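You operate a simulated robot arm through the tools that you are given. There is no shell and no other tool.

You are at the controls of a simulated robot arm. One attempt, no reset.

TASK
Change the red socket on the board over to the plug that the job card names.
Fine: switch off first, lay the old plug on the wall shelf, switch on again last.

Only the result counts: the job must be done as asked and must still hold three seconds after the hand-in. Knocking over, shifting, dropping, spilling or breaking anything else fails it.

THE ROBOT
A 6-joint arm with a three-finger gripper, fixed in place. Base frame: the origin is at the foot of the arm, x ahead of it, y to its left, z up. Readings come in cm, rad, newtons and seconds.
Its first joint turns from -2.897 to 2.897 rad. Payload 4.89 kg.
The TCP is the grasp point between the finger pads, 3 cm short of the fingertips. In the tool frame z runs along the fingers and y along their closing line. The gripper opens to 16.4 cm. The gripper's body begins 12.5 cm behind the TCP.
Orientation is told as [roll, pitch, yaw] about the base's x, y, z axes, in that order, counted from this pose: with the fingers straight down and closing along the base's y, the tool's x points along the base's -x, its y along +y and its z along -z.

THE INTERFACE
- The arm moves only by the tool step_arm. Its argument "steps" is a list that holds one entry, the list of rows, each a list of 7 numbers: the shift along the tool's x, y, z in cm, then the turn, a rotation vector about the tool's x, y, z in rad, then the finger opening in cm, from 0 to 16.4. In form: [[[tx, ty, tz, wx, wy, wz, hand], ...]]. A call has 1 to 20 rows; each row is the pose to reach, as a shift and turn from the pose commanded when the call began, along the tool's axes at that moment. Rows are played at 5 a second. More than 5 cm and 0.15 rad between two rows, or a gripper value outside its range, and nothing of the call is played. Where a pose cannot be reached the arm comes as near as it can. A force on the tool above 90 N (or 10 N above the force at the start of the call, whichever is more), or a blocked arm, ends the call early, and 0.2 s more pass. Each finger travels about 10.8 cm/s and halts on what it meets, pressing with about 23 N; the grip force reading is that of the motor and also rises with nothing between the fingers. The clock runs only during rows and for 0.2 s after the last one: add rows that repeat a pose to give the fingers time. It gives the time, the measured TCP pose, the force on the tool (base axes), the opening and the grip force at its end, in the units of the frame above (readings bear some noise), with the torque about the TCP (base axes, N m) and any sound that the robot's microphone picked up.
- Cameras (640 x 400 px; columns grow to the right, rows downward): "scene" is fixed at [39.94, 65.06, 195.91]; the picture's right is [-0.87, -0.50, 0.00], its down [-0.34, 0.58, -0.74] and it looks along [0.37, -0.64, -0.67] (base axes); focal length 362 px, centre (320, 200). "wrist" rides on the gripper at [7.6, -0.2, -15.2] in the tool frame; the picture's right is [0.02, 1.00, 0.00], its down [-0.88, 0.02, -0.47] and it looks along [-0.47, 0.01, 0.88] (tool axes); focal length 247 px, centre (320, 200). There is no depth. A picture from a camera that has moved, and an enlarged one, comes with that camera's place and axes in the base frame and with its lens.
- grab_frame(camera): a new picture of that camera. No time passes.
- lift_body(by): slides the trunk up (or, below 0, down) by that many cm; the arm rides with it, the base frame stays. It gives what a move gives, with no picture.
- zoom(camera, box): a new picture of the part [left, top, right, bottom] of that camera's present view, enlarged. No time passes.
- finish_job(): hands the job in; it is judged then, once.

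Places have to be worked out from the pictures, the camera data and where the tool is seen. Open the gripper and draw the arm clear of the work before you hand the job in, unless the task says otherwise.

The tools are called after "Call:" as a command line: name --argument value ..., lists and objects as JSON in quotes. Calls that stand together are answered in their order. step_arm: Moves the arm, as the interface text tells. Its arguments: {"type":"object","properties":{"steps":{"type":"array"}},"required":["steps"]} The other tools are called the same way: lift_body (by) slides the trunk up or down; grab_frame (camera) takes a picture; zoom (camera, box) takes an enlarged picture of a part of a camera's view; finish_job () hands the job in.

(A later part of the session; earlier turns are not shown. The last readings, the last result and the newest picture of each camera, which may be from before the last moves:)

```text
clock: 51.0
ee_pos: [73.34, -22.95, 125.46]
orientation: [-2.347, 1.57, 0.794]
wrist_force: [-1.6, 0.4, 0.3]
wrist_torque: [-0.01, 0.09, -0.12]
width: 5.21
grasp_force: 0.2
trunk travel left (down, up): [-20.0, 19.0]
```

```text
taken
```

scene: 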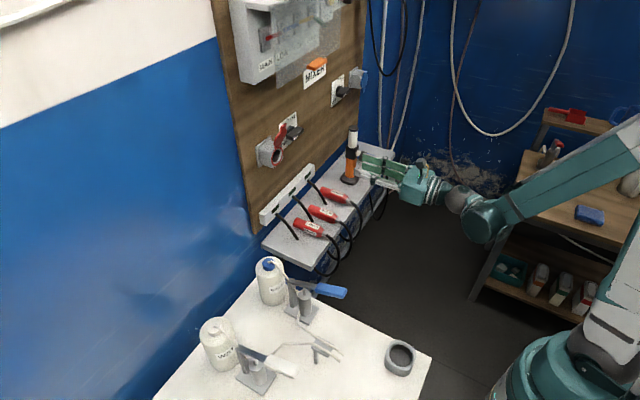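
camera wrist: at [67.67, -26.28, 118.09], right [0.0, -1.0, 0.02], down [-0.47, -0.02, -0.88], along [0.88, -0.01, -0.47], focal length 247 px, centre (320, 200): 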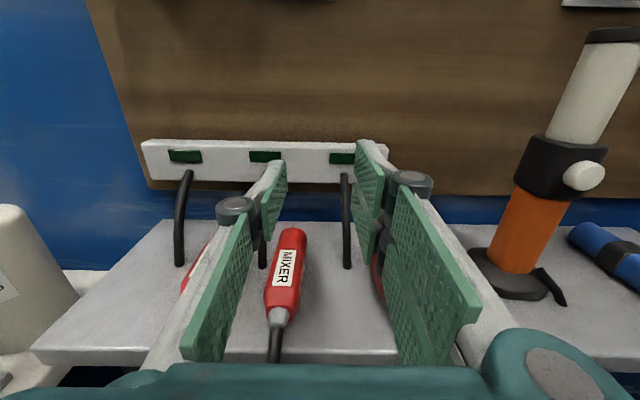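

The hand is clear at (73, -23, 125). I lower the trunk by 18 cm, which brings the level hand to about z≈107 in free space in front of the shelf.

Call:
lift_body --by -18

Call:
grab_frame --camera "wrist"

Call:
grab_frame --camera "scene"

```text
clock: 53.0
ee_pos: [73.42, -22.97, 107.34]
orientation: [-1.359, 1.572, 1.783]
wrist_force: [1.2, 0.1, -0.1]
wrist_torque: [0.01, 0.0, -0.02]
width: 5.2
grasp_force: 0.1
trunk travel left (down, up): [-2.0, 37.0]
```

```text
taken
camera wrist: at [58.23, -22.8, 114.96], right [0.0, -1.0, 0.02], down [-0.47, -0.02, -0.88], along [0.88, -0.01, -0.47], focal length 247 px, centre (320, 200)
```

wrist: 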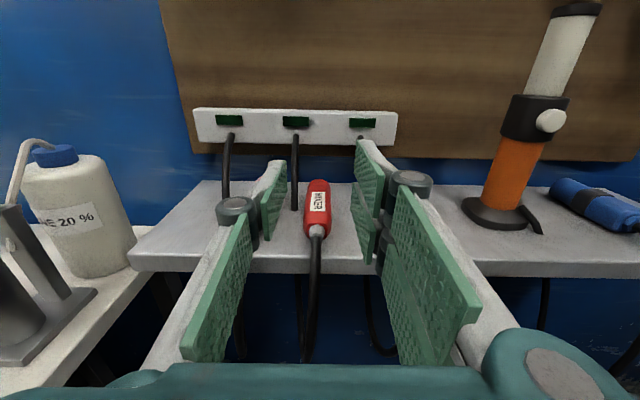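

```text
taken
```

scene: 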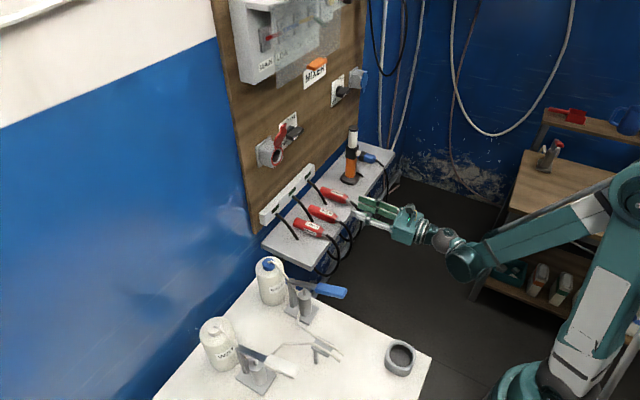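

The trunk is down and the hand sits level in front of the shelf. I zoom to check how MIXER lines up with the tool axis.

Call:
zoom --camera "wrist" --box '[240, 120, 400, 280]'

Call:
zoom --camera "scene" --box '[270, 160, 430, 280]'

```text
2.50 times, centred on (320, 200) of wrist
camera zoom: at [58.23, -22.8, 114.96], right [0.0, -1.0, 0.02], down [-0.47, -0.02, -0.88], along [0.88, -0.01, -0.47], focal length 617 px, centre (320, 200)
```

zoom: 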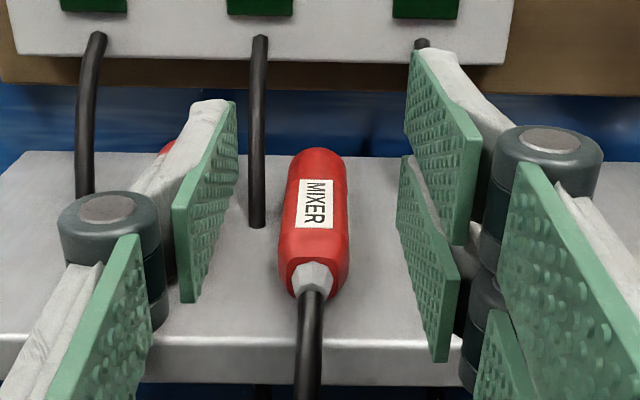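

```text
3.33 times, centred on (350, 220) of scene
camera zoom: at [39.94, 65.06, 195.91], right [-0.87, -0.5, 0.0], down [-0.34, 0.58, -0.74], along [0.37, -0.64, -0.67], focal length 1206 px, centre (220, 133)
```

zoom: 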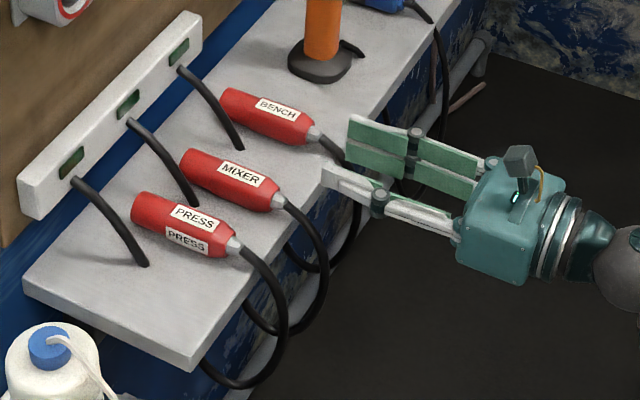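

MIXER's centre is about 3.5 mm to +y of the tool axis with a yaw near 1°. I move the level hand over it (x≈86.3, z≈103.5) with that correction, fingers straddling it from above.

Call:
step_arm --steps '[[[-0.9, -0.35, 3.2, 0, 0, 0, 5.2], [-1.9, -0.35, 6.4, 0, 0, 0, 5.2], [-2.9, -0.35, 9.6, 0, 0, 0, 5.2], [-3.8, -0.35, 12.9, 0, 0, 0, 5.2], [-3.8, -0.35, 12.9, 0, 0, 0, 5.2]]]'

Call:
grab_frame --camera "wrist"

Call:
zoom --camera "wrist" --box '[220, 140, 420, 340]'

Call:
zoom --camera "scene" --box '[270, 160, 430, 280]'

```text
clock: 54.2
ee_pos: [86.29, -22.63, 103.44]
orientation: [-1.675, 1.572, 1.469]
wrist_force: [-0.7, -0.3, 0.7]
wrist_torque: [0.01, 0.07, 0.02]
width: 5.24
grasp_force: 0.0
trunk travel left (down, up): [-2.0, 37.0]
```

```text
taken
camera wrist: at [71.14, -22.4, 111.01], right [0.0, -1.0, 0.02], down [-0.47, -0.02, -0.88], along [0.88, -0.01, -0.47], focal length 247 px, centre (320, 200)
```

wrist: 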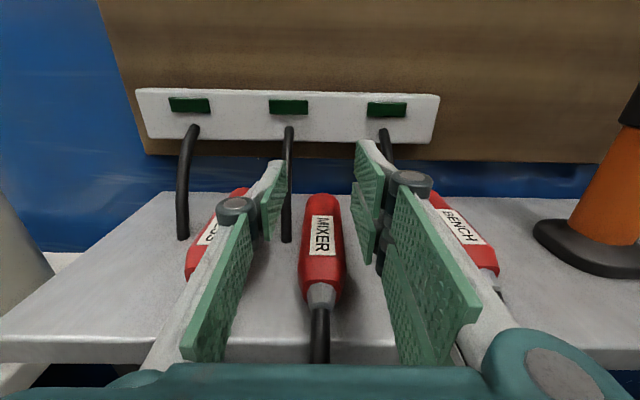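

```text
2.00 times, centred on (320, 240) of wrist
camera zoom: at [71.14, -22.4, 111.01], right [0.0, -1.0, 0.02], down [-0.47, -0.02, -0.88], along [0.88, -0.01, -0.47], focal length 494 px, centre (320, 120)
```

zoom: 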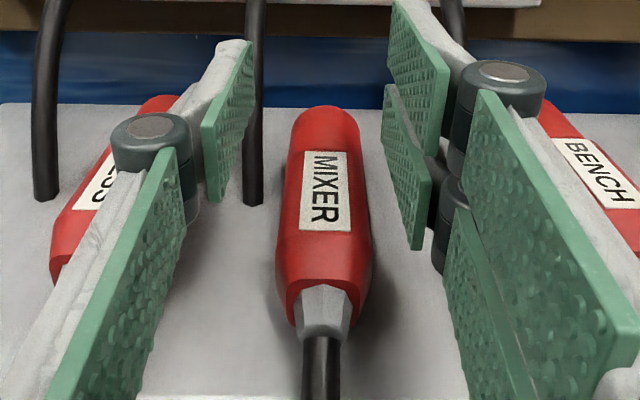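

```text
3.33 times, centred on (350, 220) of scene
camera zoom: at [39.94, 65.06, 195.91], right [-0.87, -0.5, 0.0], down [-0.34, 0.58, -0.74], along [0.37, -0.64, -0.67], focal length 1206 px, centre (220, 133)
```

zoom: 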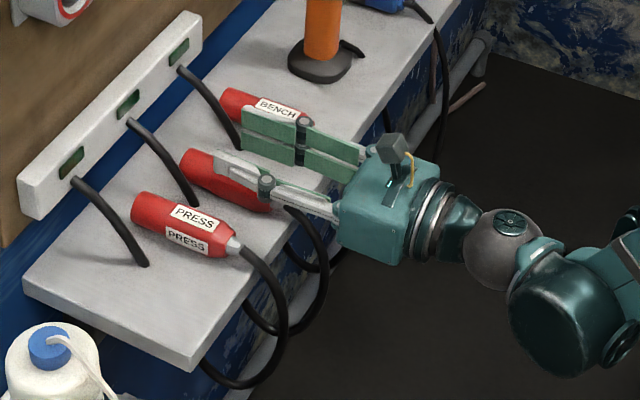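

The plug is centred between the fingers. I descend straight down about 5 cm in small steps, watching the force.

Call:
step_arm --steps '[[[-1.5, 0, 0, 0, 0, 0, 5.0], [-3, 0, 0, 0, 0, 0, 5.0], [-4.2, 0, 0, 0, 0, 0, 5.0], [-4.9, 0, 0, 0, 0, 0, 5.0], [-4.9, 0, 0, 0, 0, 0, 5.0]]]'

Call:
zoom --camera "wrist" --box '[220, 140, 420, 340]'

Call:
zoom --camera "scene" --box '[280, 180, 380, 260]'

```text
clock: 55.4
ee_pos: [86.35, -22.54, 98.51]
orientation: [-1.424, 1.571, 1.717]
wrist_force: [-1.3, 0.7, 0.7]
wrist_torque: [0.0, 0.02, -0.02]
width: 5.01
grasp_force: 0.1
trunk travel left (down, up): [-2.0, 37.0]
```

```text
2.00 times, centred on (320, 240) of wrist
camera zoom: at [71.13, -22.45, 106.19], right [0.0, -1.0, 0.02], down [-0.47, -0.02, -0.88], along [0.88, -0.01, -0.47], focal length 494 px, centre (320, 120)
```

zoom: 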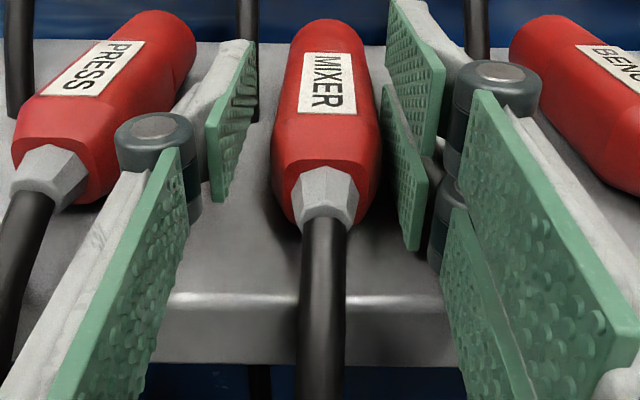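

```text
5.00 times, centred on (330, 220) of scene
camera zoom: at [39.94, 65.06, 195.91], right [-0.87, -0.5, 0.0], down [-0.34, 0.58, -0.74], along [0.37, -0.64, -0.67], focal length 1809 px, centre (270, 100)
```

zoom: 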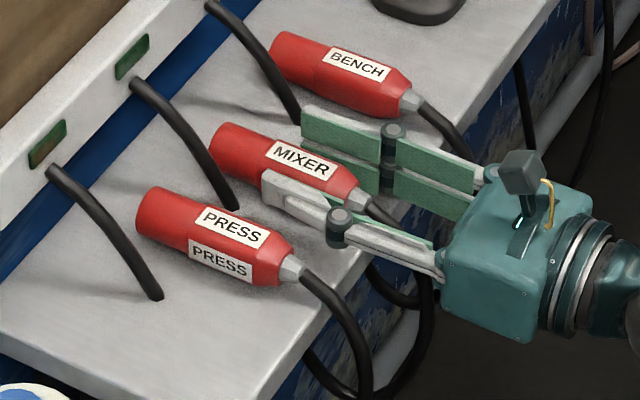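

No contact yet at z=98.5. I lower 3 mm more and close on the plug.

Call:
step_arm --steps '[[[-0.2, 0, 0, 0, 0, 0, 5.0], [-0.32, 0, 0, 0, 0, 0, 5.0], [-0.32, 0, 0, 0, 0, 0, 4.2], [-0.32, 0, 0, 0, 0, 0, 3.4], [-0.32, 0, 0, 0, 0, 0, 2.5], [-0.32, 0, 0, 0, 0, 0, 2.0], [-0.32, 0, 0, 0, 0, 0, 2.0]]]'

Call:
zoom --camera "wrist" --box '[220, 140, 420, 340]'

Call:
zoom --camera "scene" --box '[280, 180, 380, 260]'

```text
clock: 57.0
ee_pos: [86.4, -22.63, 98.2]
orientation: [-1.296, 1.571, 1.846]
wrist_force: [-0.3, 0.0, 0.1]
wrist_torque: [-0.01, 0.06, -0.02]
width: 3.56
grasp_force: 22.9
trunk travel left (down, up): [-2.0, 37.0]
```

```text
2.00 times, centred on (320, 240) of wrist
camera zoom: at [71.16, -22.49, 105.86], right [0.0, -1.0, 0.02], down [-0.47, -0.02, -0.88], along [0.88, -0.01, -0.47], focal length 494 px, centre (320, 120)
```

zoom: 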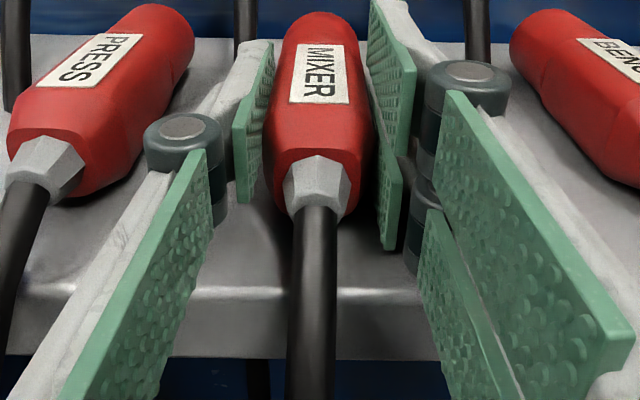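

```text
5.00 times, centred on (330, 220) of scene
camera zoom: at [39.94, 65.06, 195.91], right [-0.87, -0.5, 0.0], down [-0.34, 0.58, -0.74], along [0.37, -0.64, -0.67], focal length 1809 px, centre (270, 100)
```

zoom: 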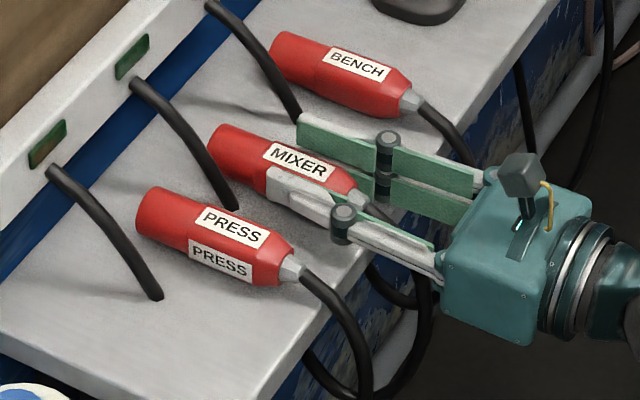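

Gripped at 3.56 cm with 23 N. I lift slowly by 2.5 cm and check that the plug comes along.

Call:
step_arm --steps '[[[0.2, 0, 0, 0, 0, 0, 2.0], [0.5, 0, 0, 0, 0, 0, 2.0], [0.9, 0, 0, 0, 0, 0, 2.0], [1.4, 0, 0, 0, 0, 0, 2.0], [1.9, 0, 0, 0, 0, 0, 2.0], [2.5, 0, 0, 0, 0, 0, 2.0], [2.5, 0, 0, 0, 0, 0, 2.0]]]'

Call:
zoom --camera "wrist" --box '[220, 140, 420, 340]'

Call:
zoom --camera "scene" --box '[280, 180, 380, 260]'

```text
clock: 58.6
ee_pos: [86.4, -22.65, 100.66]
orientation: [-1.268, 1.572, 1.873]
wrist_force: [0.0, 0.5, -1.6]
wrist_torque: [-0.01, 0.06, -0.01]
width: 3.56
grasp_force: 23.8
trunk travel left (down, up): [-2.0, 37.0]
```

```text
2.00 times, centred on (320, 240) of wrist
camera zoom: at [71.13, -22.45, 108.33], right [0.0, -1.0, 0.02], down [-0.47, -0.02, -0.88], along [0.88, -0.01, -0.47], focal length 494 px, centre (320, 120)
```

zoom: 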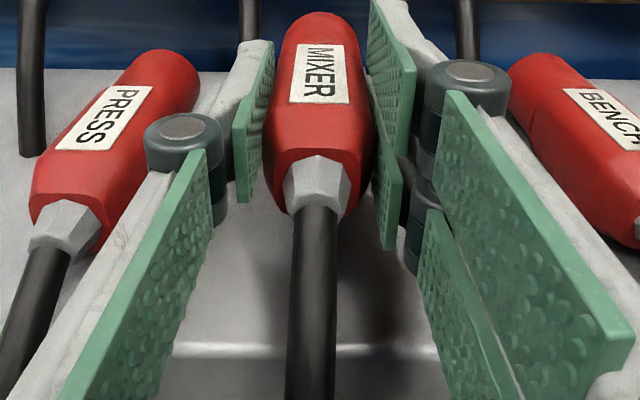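

```text
5.00 times, centred on (330, 220) of scene
camera zoom: at [39.94, 65.06, 195.91], right [-0.87, -0.5, 0.0], down [-0.34, 0.58, -0.74], along [0.37, -0.64, -0.67], focal length 1809 px, centre (270, 100)
```

zoom: 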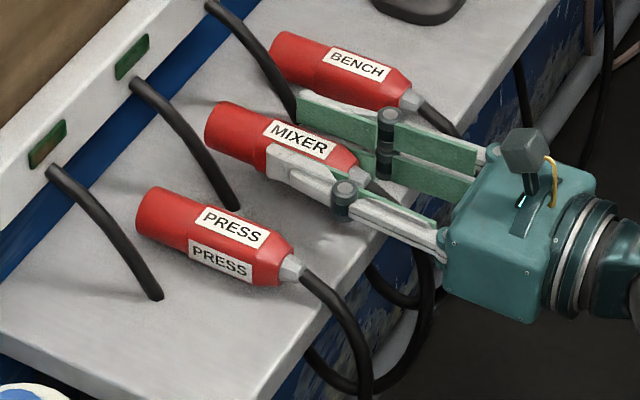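

MIXER comes up securely. I keep lifting, drawing back 6 cm from the wall, then move across in front of the red socket.

Call:
step_arm --steps '[[[1.0, 0, -0.7, 0, 0, 0, 2.0], [2.5, 0, -2, 0, 0, 0, 2.0], [4.5, 0, -3.5, 0, 0, 0, 2.0], [7, 0, -5, 0, 0, 0, 2.0], [9.5, 0, -6, 0, 0, 0, 2.0], [12.5, 0, -6, 0, 0, 0, 2.0], [15.5, 0, -6, 0, 0, 0, 2.0], [18.5, 0, -6, 0, 0, 0, 2.0], [21.5, 0, -6, 0, 0, 0, 2.0], [24.5, 0, -6, 0, 0, 0, 2.0], [27.5, 0, -6, 0, 0, 0, 2.0], [30, 0, -6, 0, 0, 0, 2.0], [30.7, -2, -6, 0, 0, 0, 2.0], [30.9, -5, -6, 0, 0, 0, 2.0], [30.9, -8, -6, 0, 0, 0, 2.0], [30.9, -11, -6, 0, 0, 0, 2.0], [30.9, -13.2, -6, 0, 0, 0, 2.0], [30.9, -13.6, -6, 0, 0, 0, 2.0], [30.9, -13.6, -6, 0, 0, 0, 2.0]]]'

Call:
grab_frame --camera "wrist"

Call:
zoom --camera "scene" --box '[230, 110, 390, 270]'

```text
clock: 62.6
ee_pos: [80.32, -9.03, 131.84]
orientation: [-1.327, 1.571, 1.815]
wrist_force: [0.4, -0.4, -1.1]
wrist_torque: [0.01, 0.08, 0.06]
width: 3.58
grasp_force: 23.3
trunk travel left (down, up): [-2.0, 37.0]
```

```text
taken
camera wrist: at [65.19, -8.91, 139.46], right [0.0, -1.0, 0.02], down [-0.47, -0.02, -0.88], along [0.88, -0.01, -0.47], focal length 247 px, centre (320, 200)
```

wrist: 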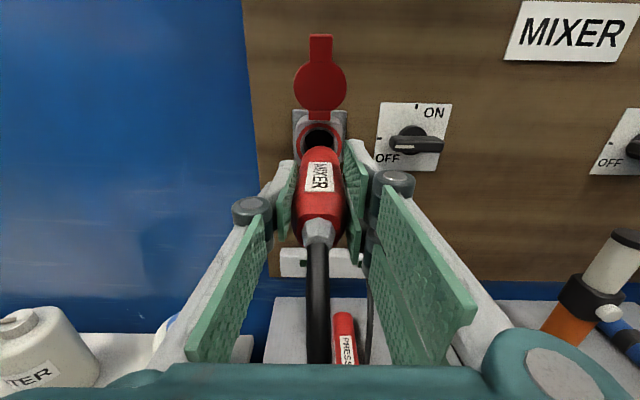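

```text
2.50 times, centred on (310, 190) of scene
camera zoom: at [39.94, 65.06, 195.91], right [-0.87, -0.5, 0.0], down [-0.34, 0.58, -0.74], along [0.37, -0.64, -0.67], focal length 904 px, centre (345, 225)
```

zoom: 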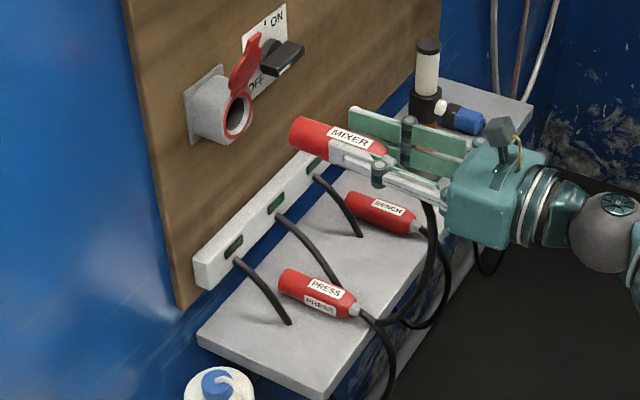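

MIXER is held in front of the socket. I zoom on both views to align nose and socket bore precisely.

Call:
zoom --camera "wrist" --box '[270, 90, 370, 190]'

Call:
zoom --camera "scene" --box '[250, 125, 330, 185]'

```text
4.00 times, centred on (320, 140) of wrist
camera zoom: at [65.19, -8.91, 139.46], right [0.0, -1.0, 0.02], down [-0.47, -0.02, -0.88], along [0.88, -0.01, -0.47], focal length 988 px, centre (320, 440)
```

zoom: 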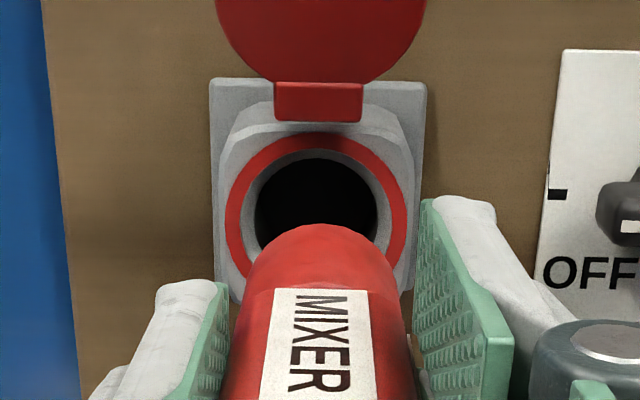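

```text
6.67 times, centred on (290, 155) of scene
camera zoom: at [39.94, 65.06, 195.91], right [-0.87, -0.5, 0.0], down [-0.34, 0.58, -0.74], along [0.37, -0.64, -0.67], focal length 2412 px, centre (520, 500)
```

zoom: 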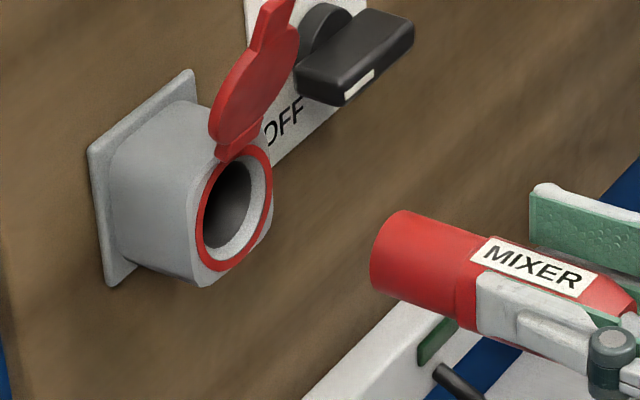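

The bore (about 4.1 cm) is wider than the nose (about 3.5 cm); the socket centre computes to about (98.1, -8.9, 130.5). I zoom more on the plug nose to find its axis height exactly.

Call:
zoom --camera "scene" --box '[288, 140, 338, 180]'

Call:
zoom --camera "scene" --box '[256, 128, 296, 164]'

Call:
zoom --camera "wrist" --box '[280, 110, 360, 260]'

```text
10.00 times, centred on (313, 160) of scene
camera zoom: at [39.94, 65.06, 195.91], right [-0.87, -0.5, 0.0], down [-0.34, 0.58, -0.74], along [0.37, -0.64, -0.67], focal length 3618 px, centre (390, 600)
```

zoom: 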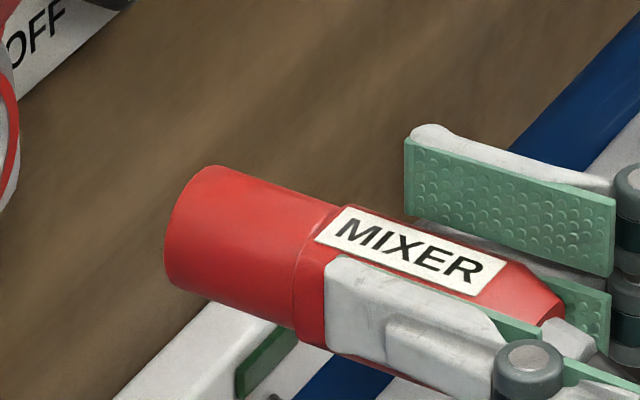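

```text
11.11 times, centred on (276, 146) of scene
camera zoom: at [39.94, 65.06, 195.91], right [-0.87, -0.5, 0.0], down [-0.34, 0.58, -0.74], along [0.37, -0.64, -0.67], focal length 4020 px, centre (809, 800)
```

zoom: 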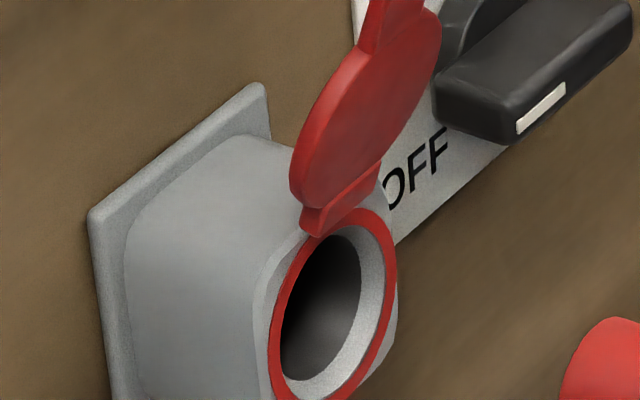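

```text
2.67 times, centred on (320, 185) of wrist
camera zoom: at [65.19, -8.91, 139.46], right [0.0, -1.0, 0.02], down [-0.47, -0.02, -0.88], along [0.88, -0.01, -0.47], focal length 659 px, centre (320, 240)
```

zoom: 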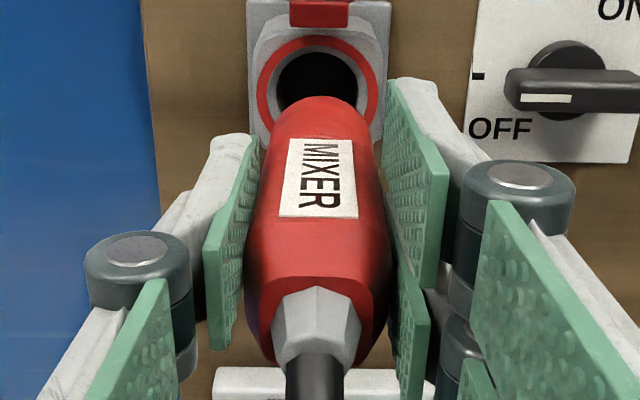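

Both views put the plug axis roughly 3–5 mm above and 1.5 mm to the -y side of the socket axis. I correct by (-4 mm z, +1.5 mm y) and move 5 cm closer, still outside.

Call:
step_arm --steps '[[[-0.4, -0.15, 0, 0, 0, 0, 2.0], [-0.4, -0.15, 2, 0, 0, 0, 2.0], [-0.4, -0.15, 4, 0, 0, 0, 2.0], [-0.4, -0.15, 5.5, 0, 0, 0, 2.0], [-0.4, -0.15, 5.5, 0, 0, 0, 2.0]]]'

Call:
zoom --camera "wrist" --box '[270, 90, 370, 190]'

Call:
zoom --camera "scene" --box '[256, 134, 316, 174]'

```text
clock: 63.8
ee_pos: [85.86, -8.88, 131.19]
orientation: [-1.537, 1.571, 1.604]
wrist_force: [0.0, 0.1, -0.5]
wrist_torque: [0.0, 0.14, -0.01]
width: 3.58
grasp_force: 22.7
trunk travel left (down, up): [-2.0, 37.0]
```

```text
4.00 times, centred on (320, 140) of wrist
camera zoom: at [70.56, -8.62, 138.95], right [0.0, -1.0, 0.02], down [-0.47, -0.02, -0.88], along [0.88, -0.01, -0.47], focal length 988 px, centre (320, 440)
```

zoom: 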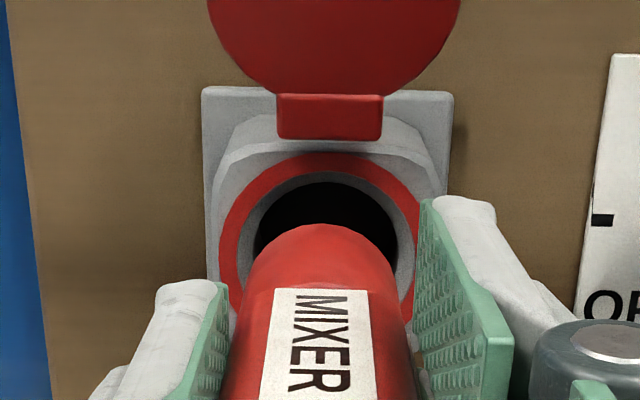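

```text
10.00 times, centred on (286, 154) of scene
camera zoom: at [39.94, 65.06, 195.91], right [-0.87, -0.5, 0.0], down [-0.34, 0.58, -0.74], along [0.37, -0.64, -0.67], focal length 3618 px, centre (660, 660)
```

zoom: 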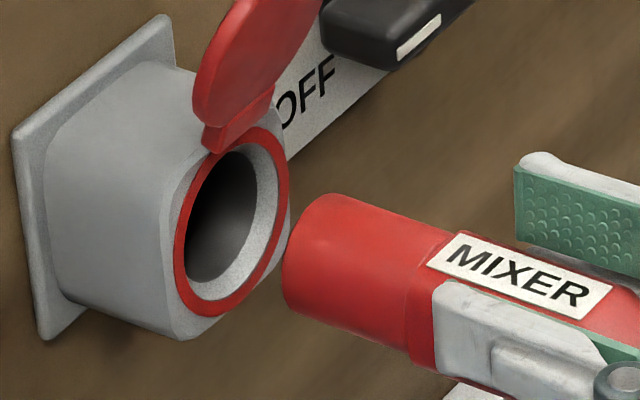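

Now the plug axis projects onto the ring centre in the scene view, and laterally within half a millimetre in the wrist view. I advance slowly so that the nose enters the bore, then check forces.

Call:
step_arm --steps '[[[0.08, 0, 1.0, 0, 0, 0, 2.0], [0.08, 0, 2.0, 0, 0, 0, 2.0], [0.08, 0, 2.7, 0, 0, 0, 2.0], [0.08, 0, 3.3, 0, 0, 0, 2.0], [0.08, 0, 3.9, 0, 0, 0, 2.0], [0.08, 0, 4.5, 0, 0, 0, 2.0], [0.08, 0, 4.5, 0, 0, 0, 2.0]]]'

Call:
zoom --camera "wrist" --box '[270, 90, 370, 190]'

Call:
zoom --camera "scene" --box '[256, 134, 316, 174]'

```text
clock: 65.4
ee_pos: [90.47, -8.93, 131.32]
orientation: [-1.355, 1.57, 1.786]
wrist_force: [-0.6, -0.5, -1.6]
wrist_torque: [0.0, 0.04, -0.01]
width: 3.56
grasp_force: 23.3
trunk travel left (down, up): [-2.0, 37.0]
```

```text
4.00 times, centred on (320, 140) of wrist
camera zoom: at [75.14, -8.74, 138.97], right [0.0, -1.0, 0.02], down [-0.47, -0.02, -0.88], along [0.88, -0.01, -0.47], focal length 988 px, centre (320, 440)
```

zoom: 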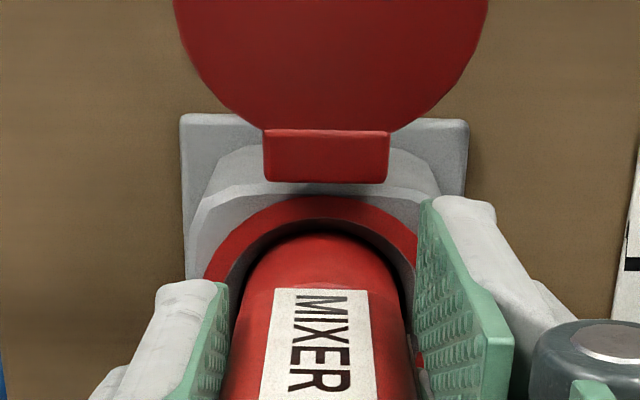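

```text
10.00 times, centred on (286, 154) of scene
camera zoom: at [39.94, 65.06, 195.91], right [-0.87, -0.5, 0.0], down [-0.34, 0.58, -0.74], along [0.37, -0.64, -0.67], focal length 3618 px, centre (660, 660)
```

zoom: 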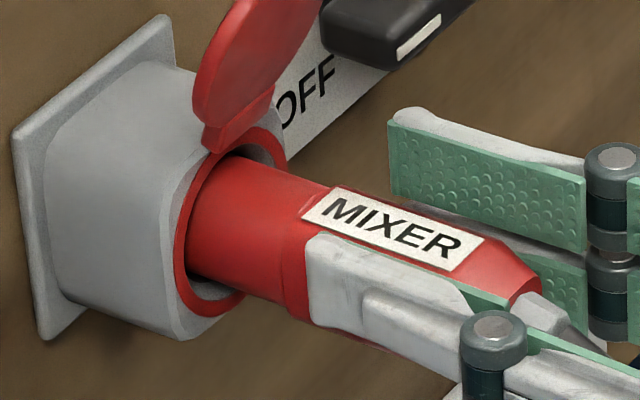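

The nose is in the bore without contact. Comparing label positions with how PRESS sat, about 2.4 cm remain; I push on in small steps.

Call:
step_arm --steps '[[[0, 0, 0.5, 0, 0, 0, 1.5], [0, 0, 1.0, 0, 0, 0, 1.5], [0, 0, 1.4, 0, 0, 0, 1.5], [0, 0, 1.8, 0, 0, 0, 1.5], [0, 0, 2.1, 0, 0, 0, 1.5], [0, 0, 2.1, 0, 0, 0, 1.5]]]'

Call:
zoom --camera "scene" --box '[256, 134, 316, 174]'

Call:
zoom --camera "wrist" --box '[270, 90, 370, 190]'

```text
clock: 66.8
ee_pos: [92.47, -8.88, 131.36]
orientation: [-1.171, 1.572, 1.971]
wrist_force: [0.1, -0.4, -2.6]
wrist_torque: [0.01, 0.19, 0.01]
width: 3.58
grasp_force: 23.1
trunk travel left (down, up): [-2.0, 37.0]
```

```text
10.00 times, centred on (286, 154) of scene
camera zoom: at [39.94, 65.06, 195.91], right [-0.87, -0.5, 0.0], down [-0.34, 0.58, -0.74], along [0.37, -0.64, -0.67], focal length 3618 px, centre (660, 660)
```

zoom: 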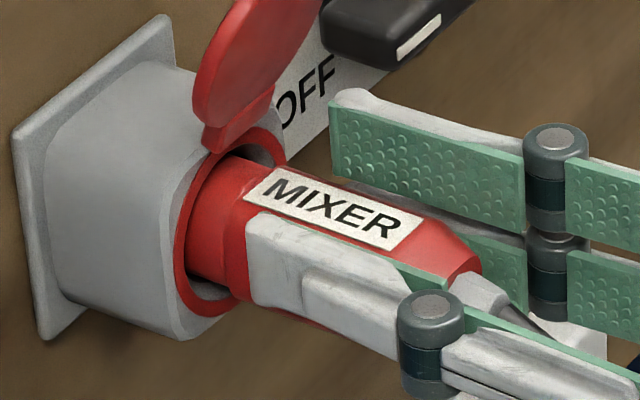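

```text
4.00 times, centred on (320, 140) of wrist
camera zoom: at [77.26, -8.68, 138.99], right [0.0, -1.0, 0.02], down [-0.47, -0.02, -0.88], along [0.88, -0.01, -0.47], focal length 988 px, centre (320, 440)
```

zoom: 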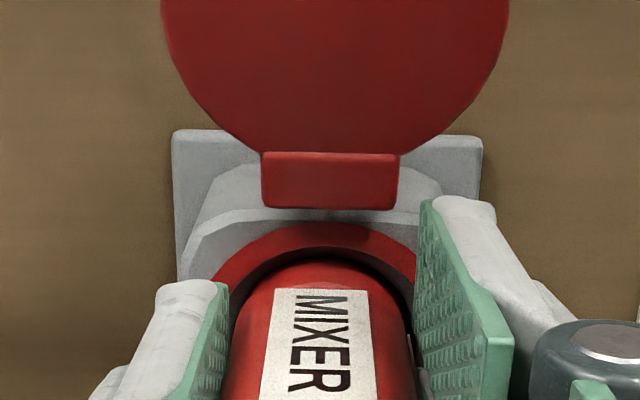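

No resistance so far; by label comparison about 3–5 mm remain. I creep further in 2 mm steps.

Call:
step_arm --steps '[[[0, 0, 0.2, 0, 0, 0, 1.0], [0, 0, 0.4, 0, 0, 0, 1.0], [0, 0, 0.5, 0, 0, 0, 1.0], [0, 0, 0.5, 0, 0, 0, 1.0]]]'

Call:
zoom --camera "scene" --box '[256, 134, 316, 174]'

```text
clock: 67.8
ee_pos: [92.89, -8.92, 131.35]
orientation: [-1.32, 1.571, 1.823]
wrist_force: [-0.4, 0.0, 0.1]
wrist_torque: [-0.01, 0.09, -0.02]
width: 3.54
grasp_force: 23.1
trunk travel left (down, up): [-2.0, 37.0]
```

```text
10.00 times, centred on (286, 154) of scene
camera zoom: at [39.94, 65.06, 195.91], right [-0.87, -0.5, 0.0], down [-0.34, 0.58, -0.74], along [0.37, -0.64, -0.67], focal length 3618 px, centre (660, 660)
```

zoom: 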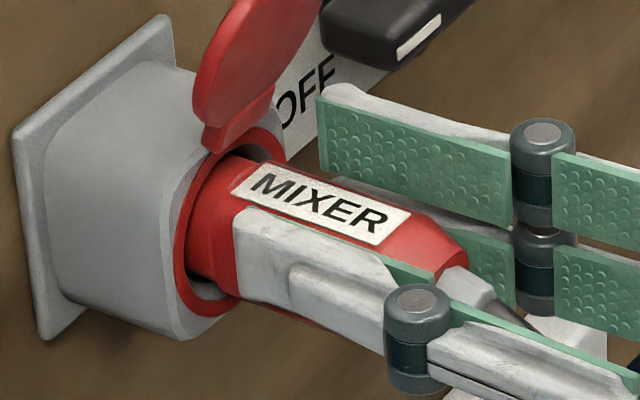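

Still free of resistance. I compare this with the earlier picture of PRESS seated, using the same zoom window.

Call:
zoom --camera "scene" --box '[250, 130, 310, 180]'

Call:
grab_frame --camera "wrist"

Call:
zoom --camera "wrist" --box '[270, 110, 370, 210]'

```text
8.00 times, centred on (280, 155) of scene
camera zoom: at [39.94, 65.06, 195.91], right [-0.87, -0.5, 0.0], down [-0.34, 0.58, -0.74], along [0.37, -0.64, -0.67], focal length 2894 px, centre (640, 560)
```

zoom: 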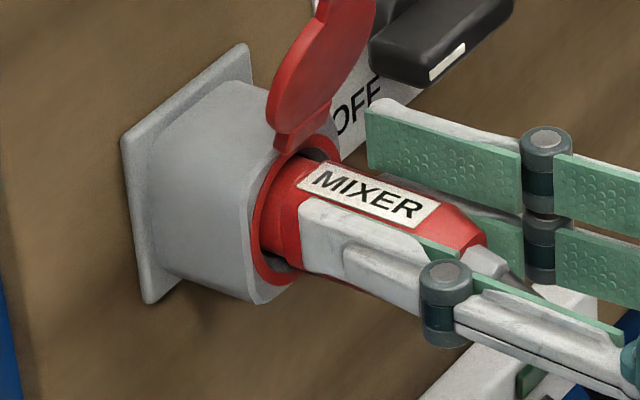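

```text
taken
camera wrist: at [77.75, -8.72, 138.99], right [0.0, -1.0, 0.02], down [-0.47, -0.02, -0.88], along [0.88, -0.01, -0.47], focal length 247 px, centre (320, 200)
```

wrist: 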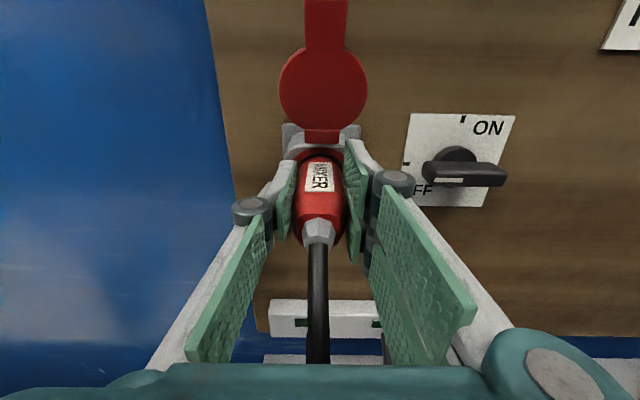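

```text
4.00 times, centred on (320, 160) of wrist
camera zoom: at [77.75, -8.72, 138.99], right [0.0, -1.0, 0.02], down [-0.47, -0.02, -0.88], along [0.88, -0.01, -0.47], focal length 988 px, centre (320, 360)
```

zoom: 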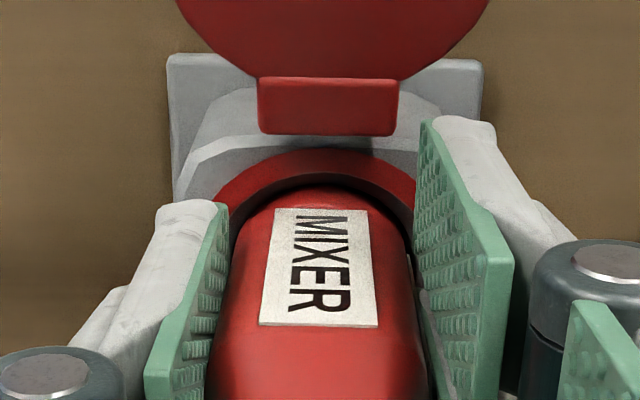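

MIXER now sits at practically the same depth as PRESS did. I press gently a few millimetres further to feel for the end stop.

Call:
step_arm --steps '[[[0, 0, 0.15, 0, 0, 0, 1.0], [0, 0, 0.3, 0, 0, 0, 1.0], [0, 0, 0.3, 0, 0, 0, 1.0]]]'

Call:
zoom --camera "scene" --box '[250, 130, 310, 180]'

```text
clock: 68.6
ee_pos: [93.28, -8.9, 131.37]
orientation: [-2.186, 1.57, 0.955]
wrist_force: [-21.3, -2.6, -8.1]
wrist_torque: [-0.02, 0.34, -0.09]
width: 3.6
grasp_force: 22.4
trunk travel left (down, up): [-2.0, 37.0]
```

```text
8.00 times, centred on (280, 155) of scene
camera zoom: at [39.94, 65.06, 195.91], right [-0.87, -0.5, 0.0], down [-0.34, 0.58, -0.74], along [0.37, -0.64, -0.67], focal length 2894 px, centre (640, 560)
```

zoom: 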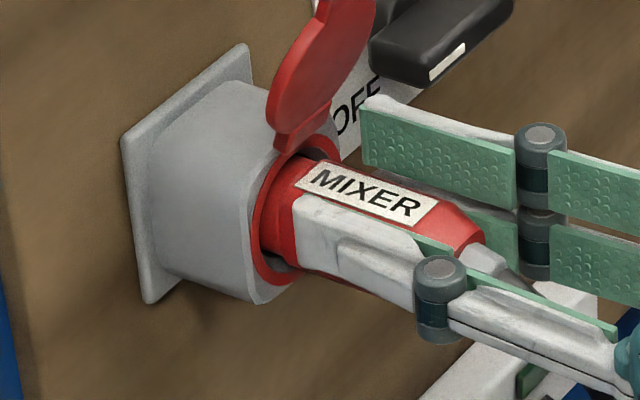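

The axial force jumped to about 21 N, so the plug is against its stop. A small downward load shows it sits about 1 mm high; I ease down by that and then check again.

Call:
step_arm --steps '[[[-0.1, 0, 0, 0, 0, 0, 1.0], [-0.1, 0, 0, 0, 0, 0, 1.0]]]'

Call:
zoom --camera "wrist" --box '[270, 110, 370, 210]'

```text
clock: 69.2
ee_pos: [93.33, -8.94, 131.35]
orientation: [-2.202, 1.569, 0.94]
wrist_force: [-15.1, -2.4, 0.4]
wrist_torque: [0.0, -0.12, -0.14]
width: 3.55
grasp_force: 22.9
trunk travel left (down, up): [-2.0, 37.0]
```

```text
4.00 times, centred on (320, 160) of wrist
camera zoom: at [78.01, -8.73, 139.05], right [0.0, -1.0, 0.02], down [-0.47, -0.02, -0.88], along [0.88, -0.01, -0.47], focal length 988 px, centre (320, 360)
```

zoom: 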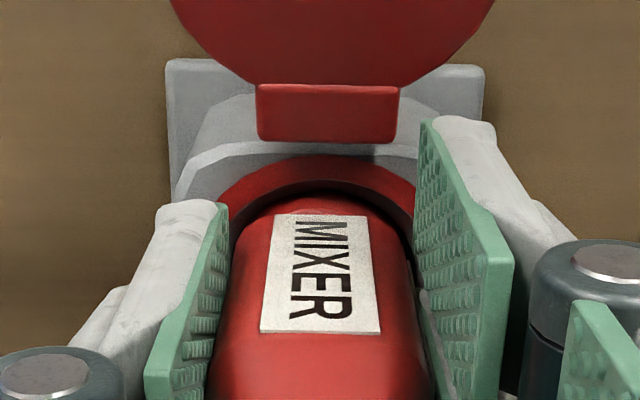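

Seated with 15 N axial and no vertical load. I open the fingers gently and watch whether the plug stays level.

Call:
step_arm --steps '[[[0, 0, 0, 0, 0, 0, 3.7], [0, 0, 0, 0, 0, 0, 4.1], [0, 0, 0, 0, 0, 0, 4.6], [0, 0, 0, 0, 0, 0, 5.2], [0, 0, 0, 0, 0, 0, 5.6], [0, 0, 0, 0, 0, 0, 5.6]]]'

Call:
zoom --camera "scene" --box '[250, 130, 310, 180]'

Call:
grab_frame --camera "wrist"

```text
clock: 70.6
ee_pos: [93.41, -8.92, 131.27]
orientation: [-1.359, 1.57, 1.784]
wrist_force: [-0.3, -0.1, -0.9]
wrist_torque: [0.0, 0.01, -0.02]
width: 5.59
grasp_force: 0.1
trunk travel left (down, up): [-2.0, 37.0]
```

```text
8.00 times, centred on (280, 155) of scene
camera zoom: at [39.94, 65.06, 195.91], right [-0.87, -0.5, 0.0], down [-0.34, 0.58, -0.74], along [0.37, -0.64, -0.67], focal length 2894 px, centre (640, 560)
```

zoom: 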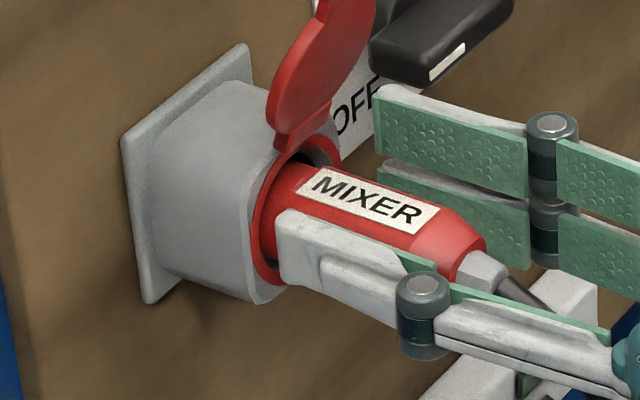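

```text
taken
camera wrist: at [78.1, -8.71, 138.97], right [0.0, -1.0, 0.02], down [-0.47, -0.02, -0.88], along [0.88, -0.01, -0.47], focal length 247 px, centre (320, 200)
```

wrist: 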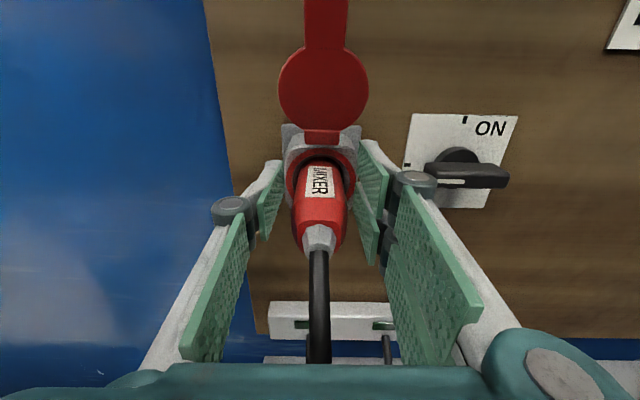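

The plug stays level and now matches the seated pose PRESS had. I retreat straight back along the tool axis.

Call:
step_arm --steps '[[[0, 0, -1, 0, 0, 0, 5.6], [0, 0, -3, 0, 0, 0, 5.8], [0, 0, -6, 0, 0, 0, 6], [0, 0, -10, 0, 0, 0, 6], [0, 0, -14, 0, 0, 0, 6], [0, 0, -16, 0, 0, 0, 6], [0, 0, -16, 0, 0, 0, 6]]]'

Call:
zoom --camera "scene" --box '[250, 130, 310, 180]'

Call:
grab_frame --camera "wrist"

Call:
grab_frame --camera "scene"

```text
clock: 72.2
ee_pos: [77.51, -8.56, 131.45]
orientation: [-1.225, 1.57, 1.917]
wrist_force: [0.5, 0.0, -1.1]
wrist_torque: [0.01, -0.01, 0.01]
width: 6.03
grasp_force: 0.1
trunk travel left (down, up): [-2.0, 37.0]
```

```text
8.00 times, centred on (280, 155) of scene
camera zoom: at [39.94, 65.06, 195.91], right [-0.87, -0.5, 0.0], down [-0.34, 0.58, -0.74], along [0.37, -0.64, -0.67], focal length 2894 px, centre (640, 560)
```

zoom: 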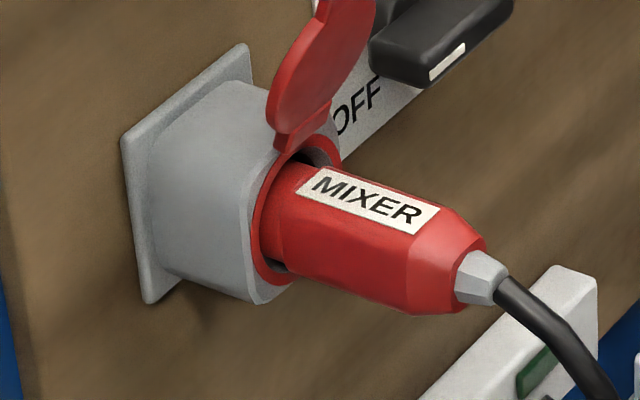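

```text
taken
camera wrist: at [62.22, -8.35, 139.01], right [0.0, -1.0, 0.02], down [-0.47, -0.02, -0.88], along [0.88, -0.01, -0.47], focal length 247 px, centre (320, 200)
```

wrist: 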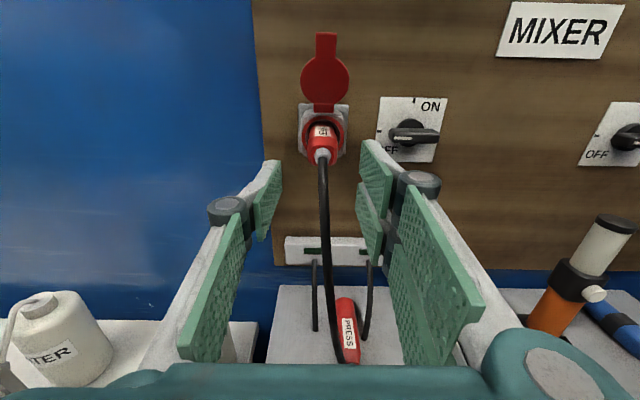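

```text
taken
```

scene: 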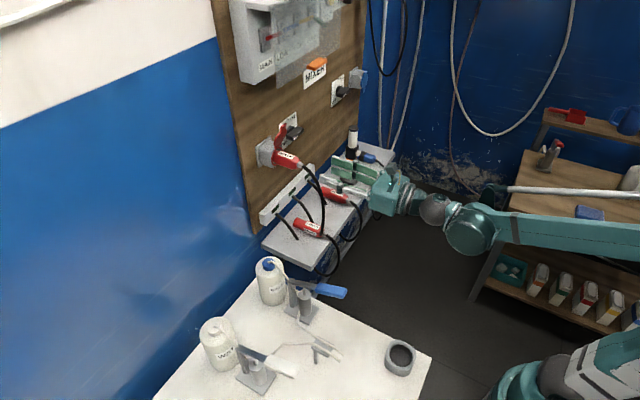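

MIXER sits exactly like PRESS did before. Next the switch: I draw back further, move across to the knob's axis and roll the hand so the fingers close vertically.

Call:
step_arm --steps '[[[0, 0, -3, 0, 0, 0, 6], [-0.5, 0, -5.5, 0, 0, 0, 6], [-1.0, 4.5, -5.5, 0, 0, 0, 6], [-1.4, 9, -5.5, 0, 0, 0, 6], [-1.4, 13.5, -5.5, 0, 0, 0, 5], [-1.4, 14.45, -5.5, 0, 0, 0, 5], [-1.4, 14.45, -5.5, 0, 0, -0.143, 5], [-1.4, 14.45, -5.5, 0, 0, -0.286, 5], [-1.4, 14.45, -5.5, 0, 0, -0.428, 5], [-1.4, 14.45, -5.5, 0, 0, -0.571, 5], [-1.4, 14.45, -5.5, 0, 0, -0.714, 5], [-1.4, 14.45, -5.5, 0, 0, -0.857, 5], [-1.4, 14.45, -5.5, 0, 0, -1.0, 5], [-1.4, 14.45, -5.5, 0, 0, -1.142, 5], [-1.4, 14.45, -5.5, 0, 0, -1.285, 5], [-1.4, 14.45, -5.5, 0, 0, -1.428, 5], [-1.4, 14.45, -5.5, 0, 0, -1.5708, 5], [-1.4, 14.45, -5.5, 0, 0, -1.5708, 5]]]'

Call:
grab_frame --camera "wrist"

Call:
zoom --camera "wrist" --box '[270, 80, 370, 180]'

Call:
grab_frame --camera "scene"

```text
clock: 76.0
ee_pos: [71.8, -23.28, 129.71]
orientation: [1.571, -0.001, -1.571]
wrist_force: [0.3, 0.2, -0.2]
wrist_torque: [-0.01, -0.01, -0.02]
width: 4.99
grasp_force: 0.1
trunk travel left (down, up): [-2.0, 37.0]
```

```text
taken
camera wrist: at [56.56, -15.63, 129.66], right [0.0, 0.02, 1.0], down [-0.47, -0.88, 0.02], along [0.88, -0.47, 0.01], focal length 247 px, centre (320, 200)
```

wrist: 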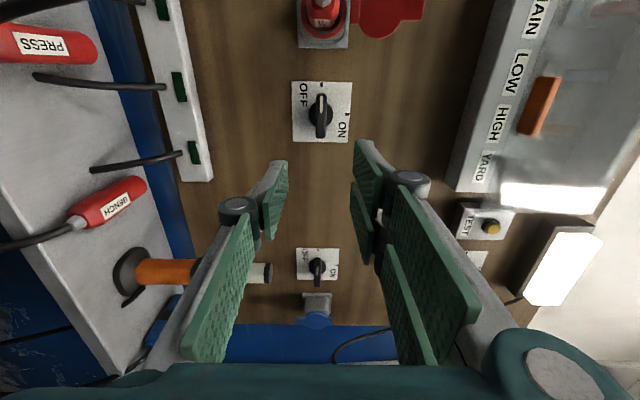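

```text
4.00 times, centred on (320, 130) of wrist
camera zoom: at [56.56, -15.63, 129.66], right [0.0, 0.02, 1.0], down [-0.47, -0.88, 0.02], along [0.88, -0.47, 0.01], focal length 988 px, centre (320, 480)
```

zoom: 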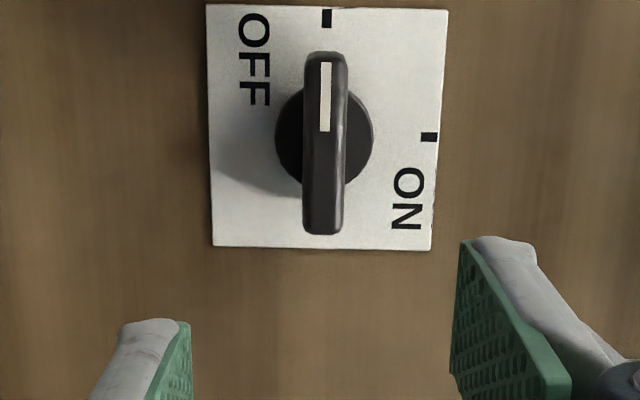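

```text
taken
```

scene: 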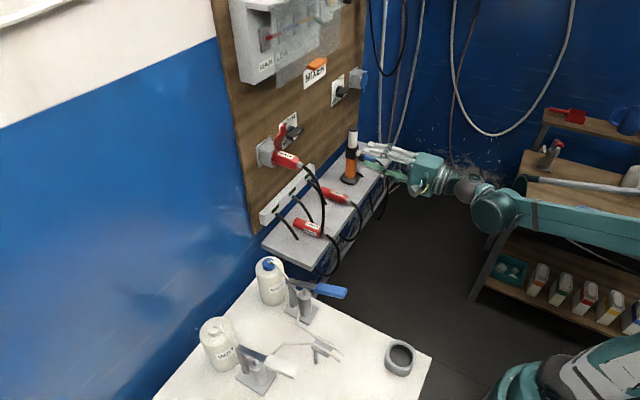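

The knob axis measures about 4 mm to +y and 1.5 mm above the current tool axis. I correct for that and move in so the fingers straddle the bar from above and below.

Call:
step_arm --steps '[[[0.38, 0.15, 4, 0, 0, 0, 5], [0.38, 0.15, 8, 0, 0, 0, 5], [0.38, 0.15, 12, 0, 0, 0, 5], [0.38, 0.15, 16, 0, 0, 0, 5], [0.38, 0.15, 20, 0, 0, 0, 5], [0.38, 0.15, 23, 0, 0, 0, 5], [0.38, 0.15, 25.6, 0, 0, 0, 5], [0.38, 0.15, 25.6, 0, 0, 0, 5]]]'

Call:
grab_frame --camera "wrist"

Call:
zoom --camera "wrist" --box '[220, 60, 420, 260]'

Call:
zoom --camera "scene" --box '[240, 90, 400, 190]'

```text
clock: 77.8
ee_pos: [97.05, -23.1, 129.63]
orientation: [1.571, 0.001, -1.572]
wrist_force: [-0.6, -0.6, 0.0]
wrist_torque: [-0.03, 0.03, 0.05]
width: 4.98
grasp_force: 0.1
trunk travel left (down, up): [-2.0, 37.0]
```

```text
taken
camera wrist: at [81.79, -15.5, 129.6], right [0.0, 0.02, 1.0], down [-0.47, -0.88, 0.02], along [0.88, -0.47, 0.01], focal length 247 px, centre (320, 200)
```

wrist: 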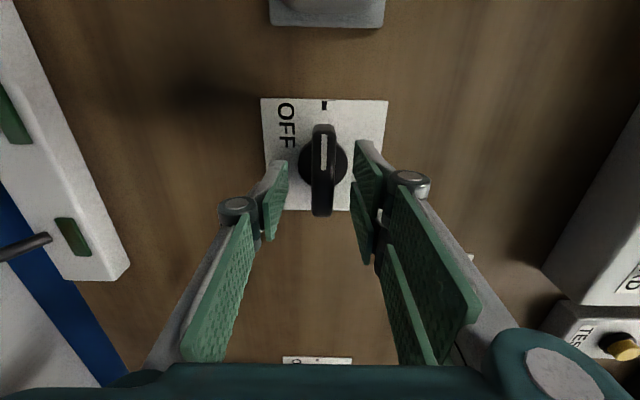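

```text
2.00 times, centred on (320, 160) of wrist
camera zoom: at [81.79, -15.5, 129.6], right [0.0, 0.02, 1.0], down [-0.47, -0.88, 0.02], along [0.88, -0.47, 0.01], focal length 494 px, centre (320, 280)
```

zoom: 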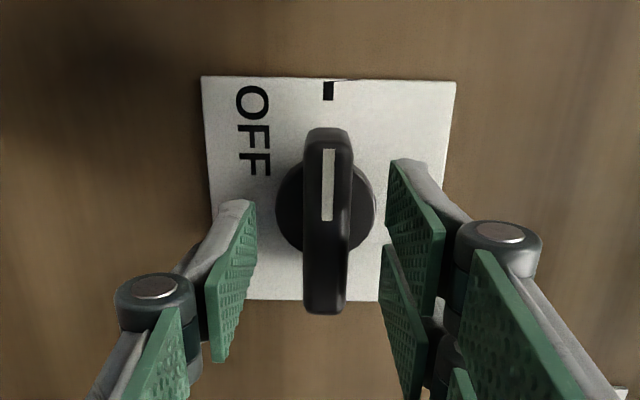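

```text
4.00 times, centred on (320, 140) of scene
camera zoom: at [39.94, 65.06, 195.91], right [-0.87, -0.5, 0.0], down [-0.34, 0.58, -0.74], along [0.37, -0.64, -0.67], focal length 1447 px, centre (320, 440)
```

zoom: 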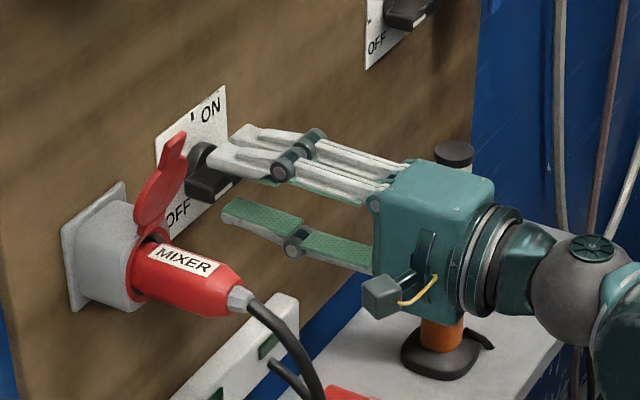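

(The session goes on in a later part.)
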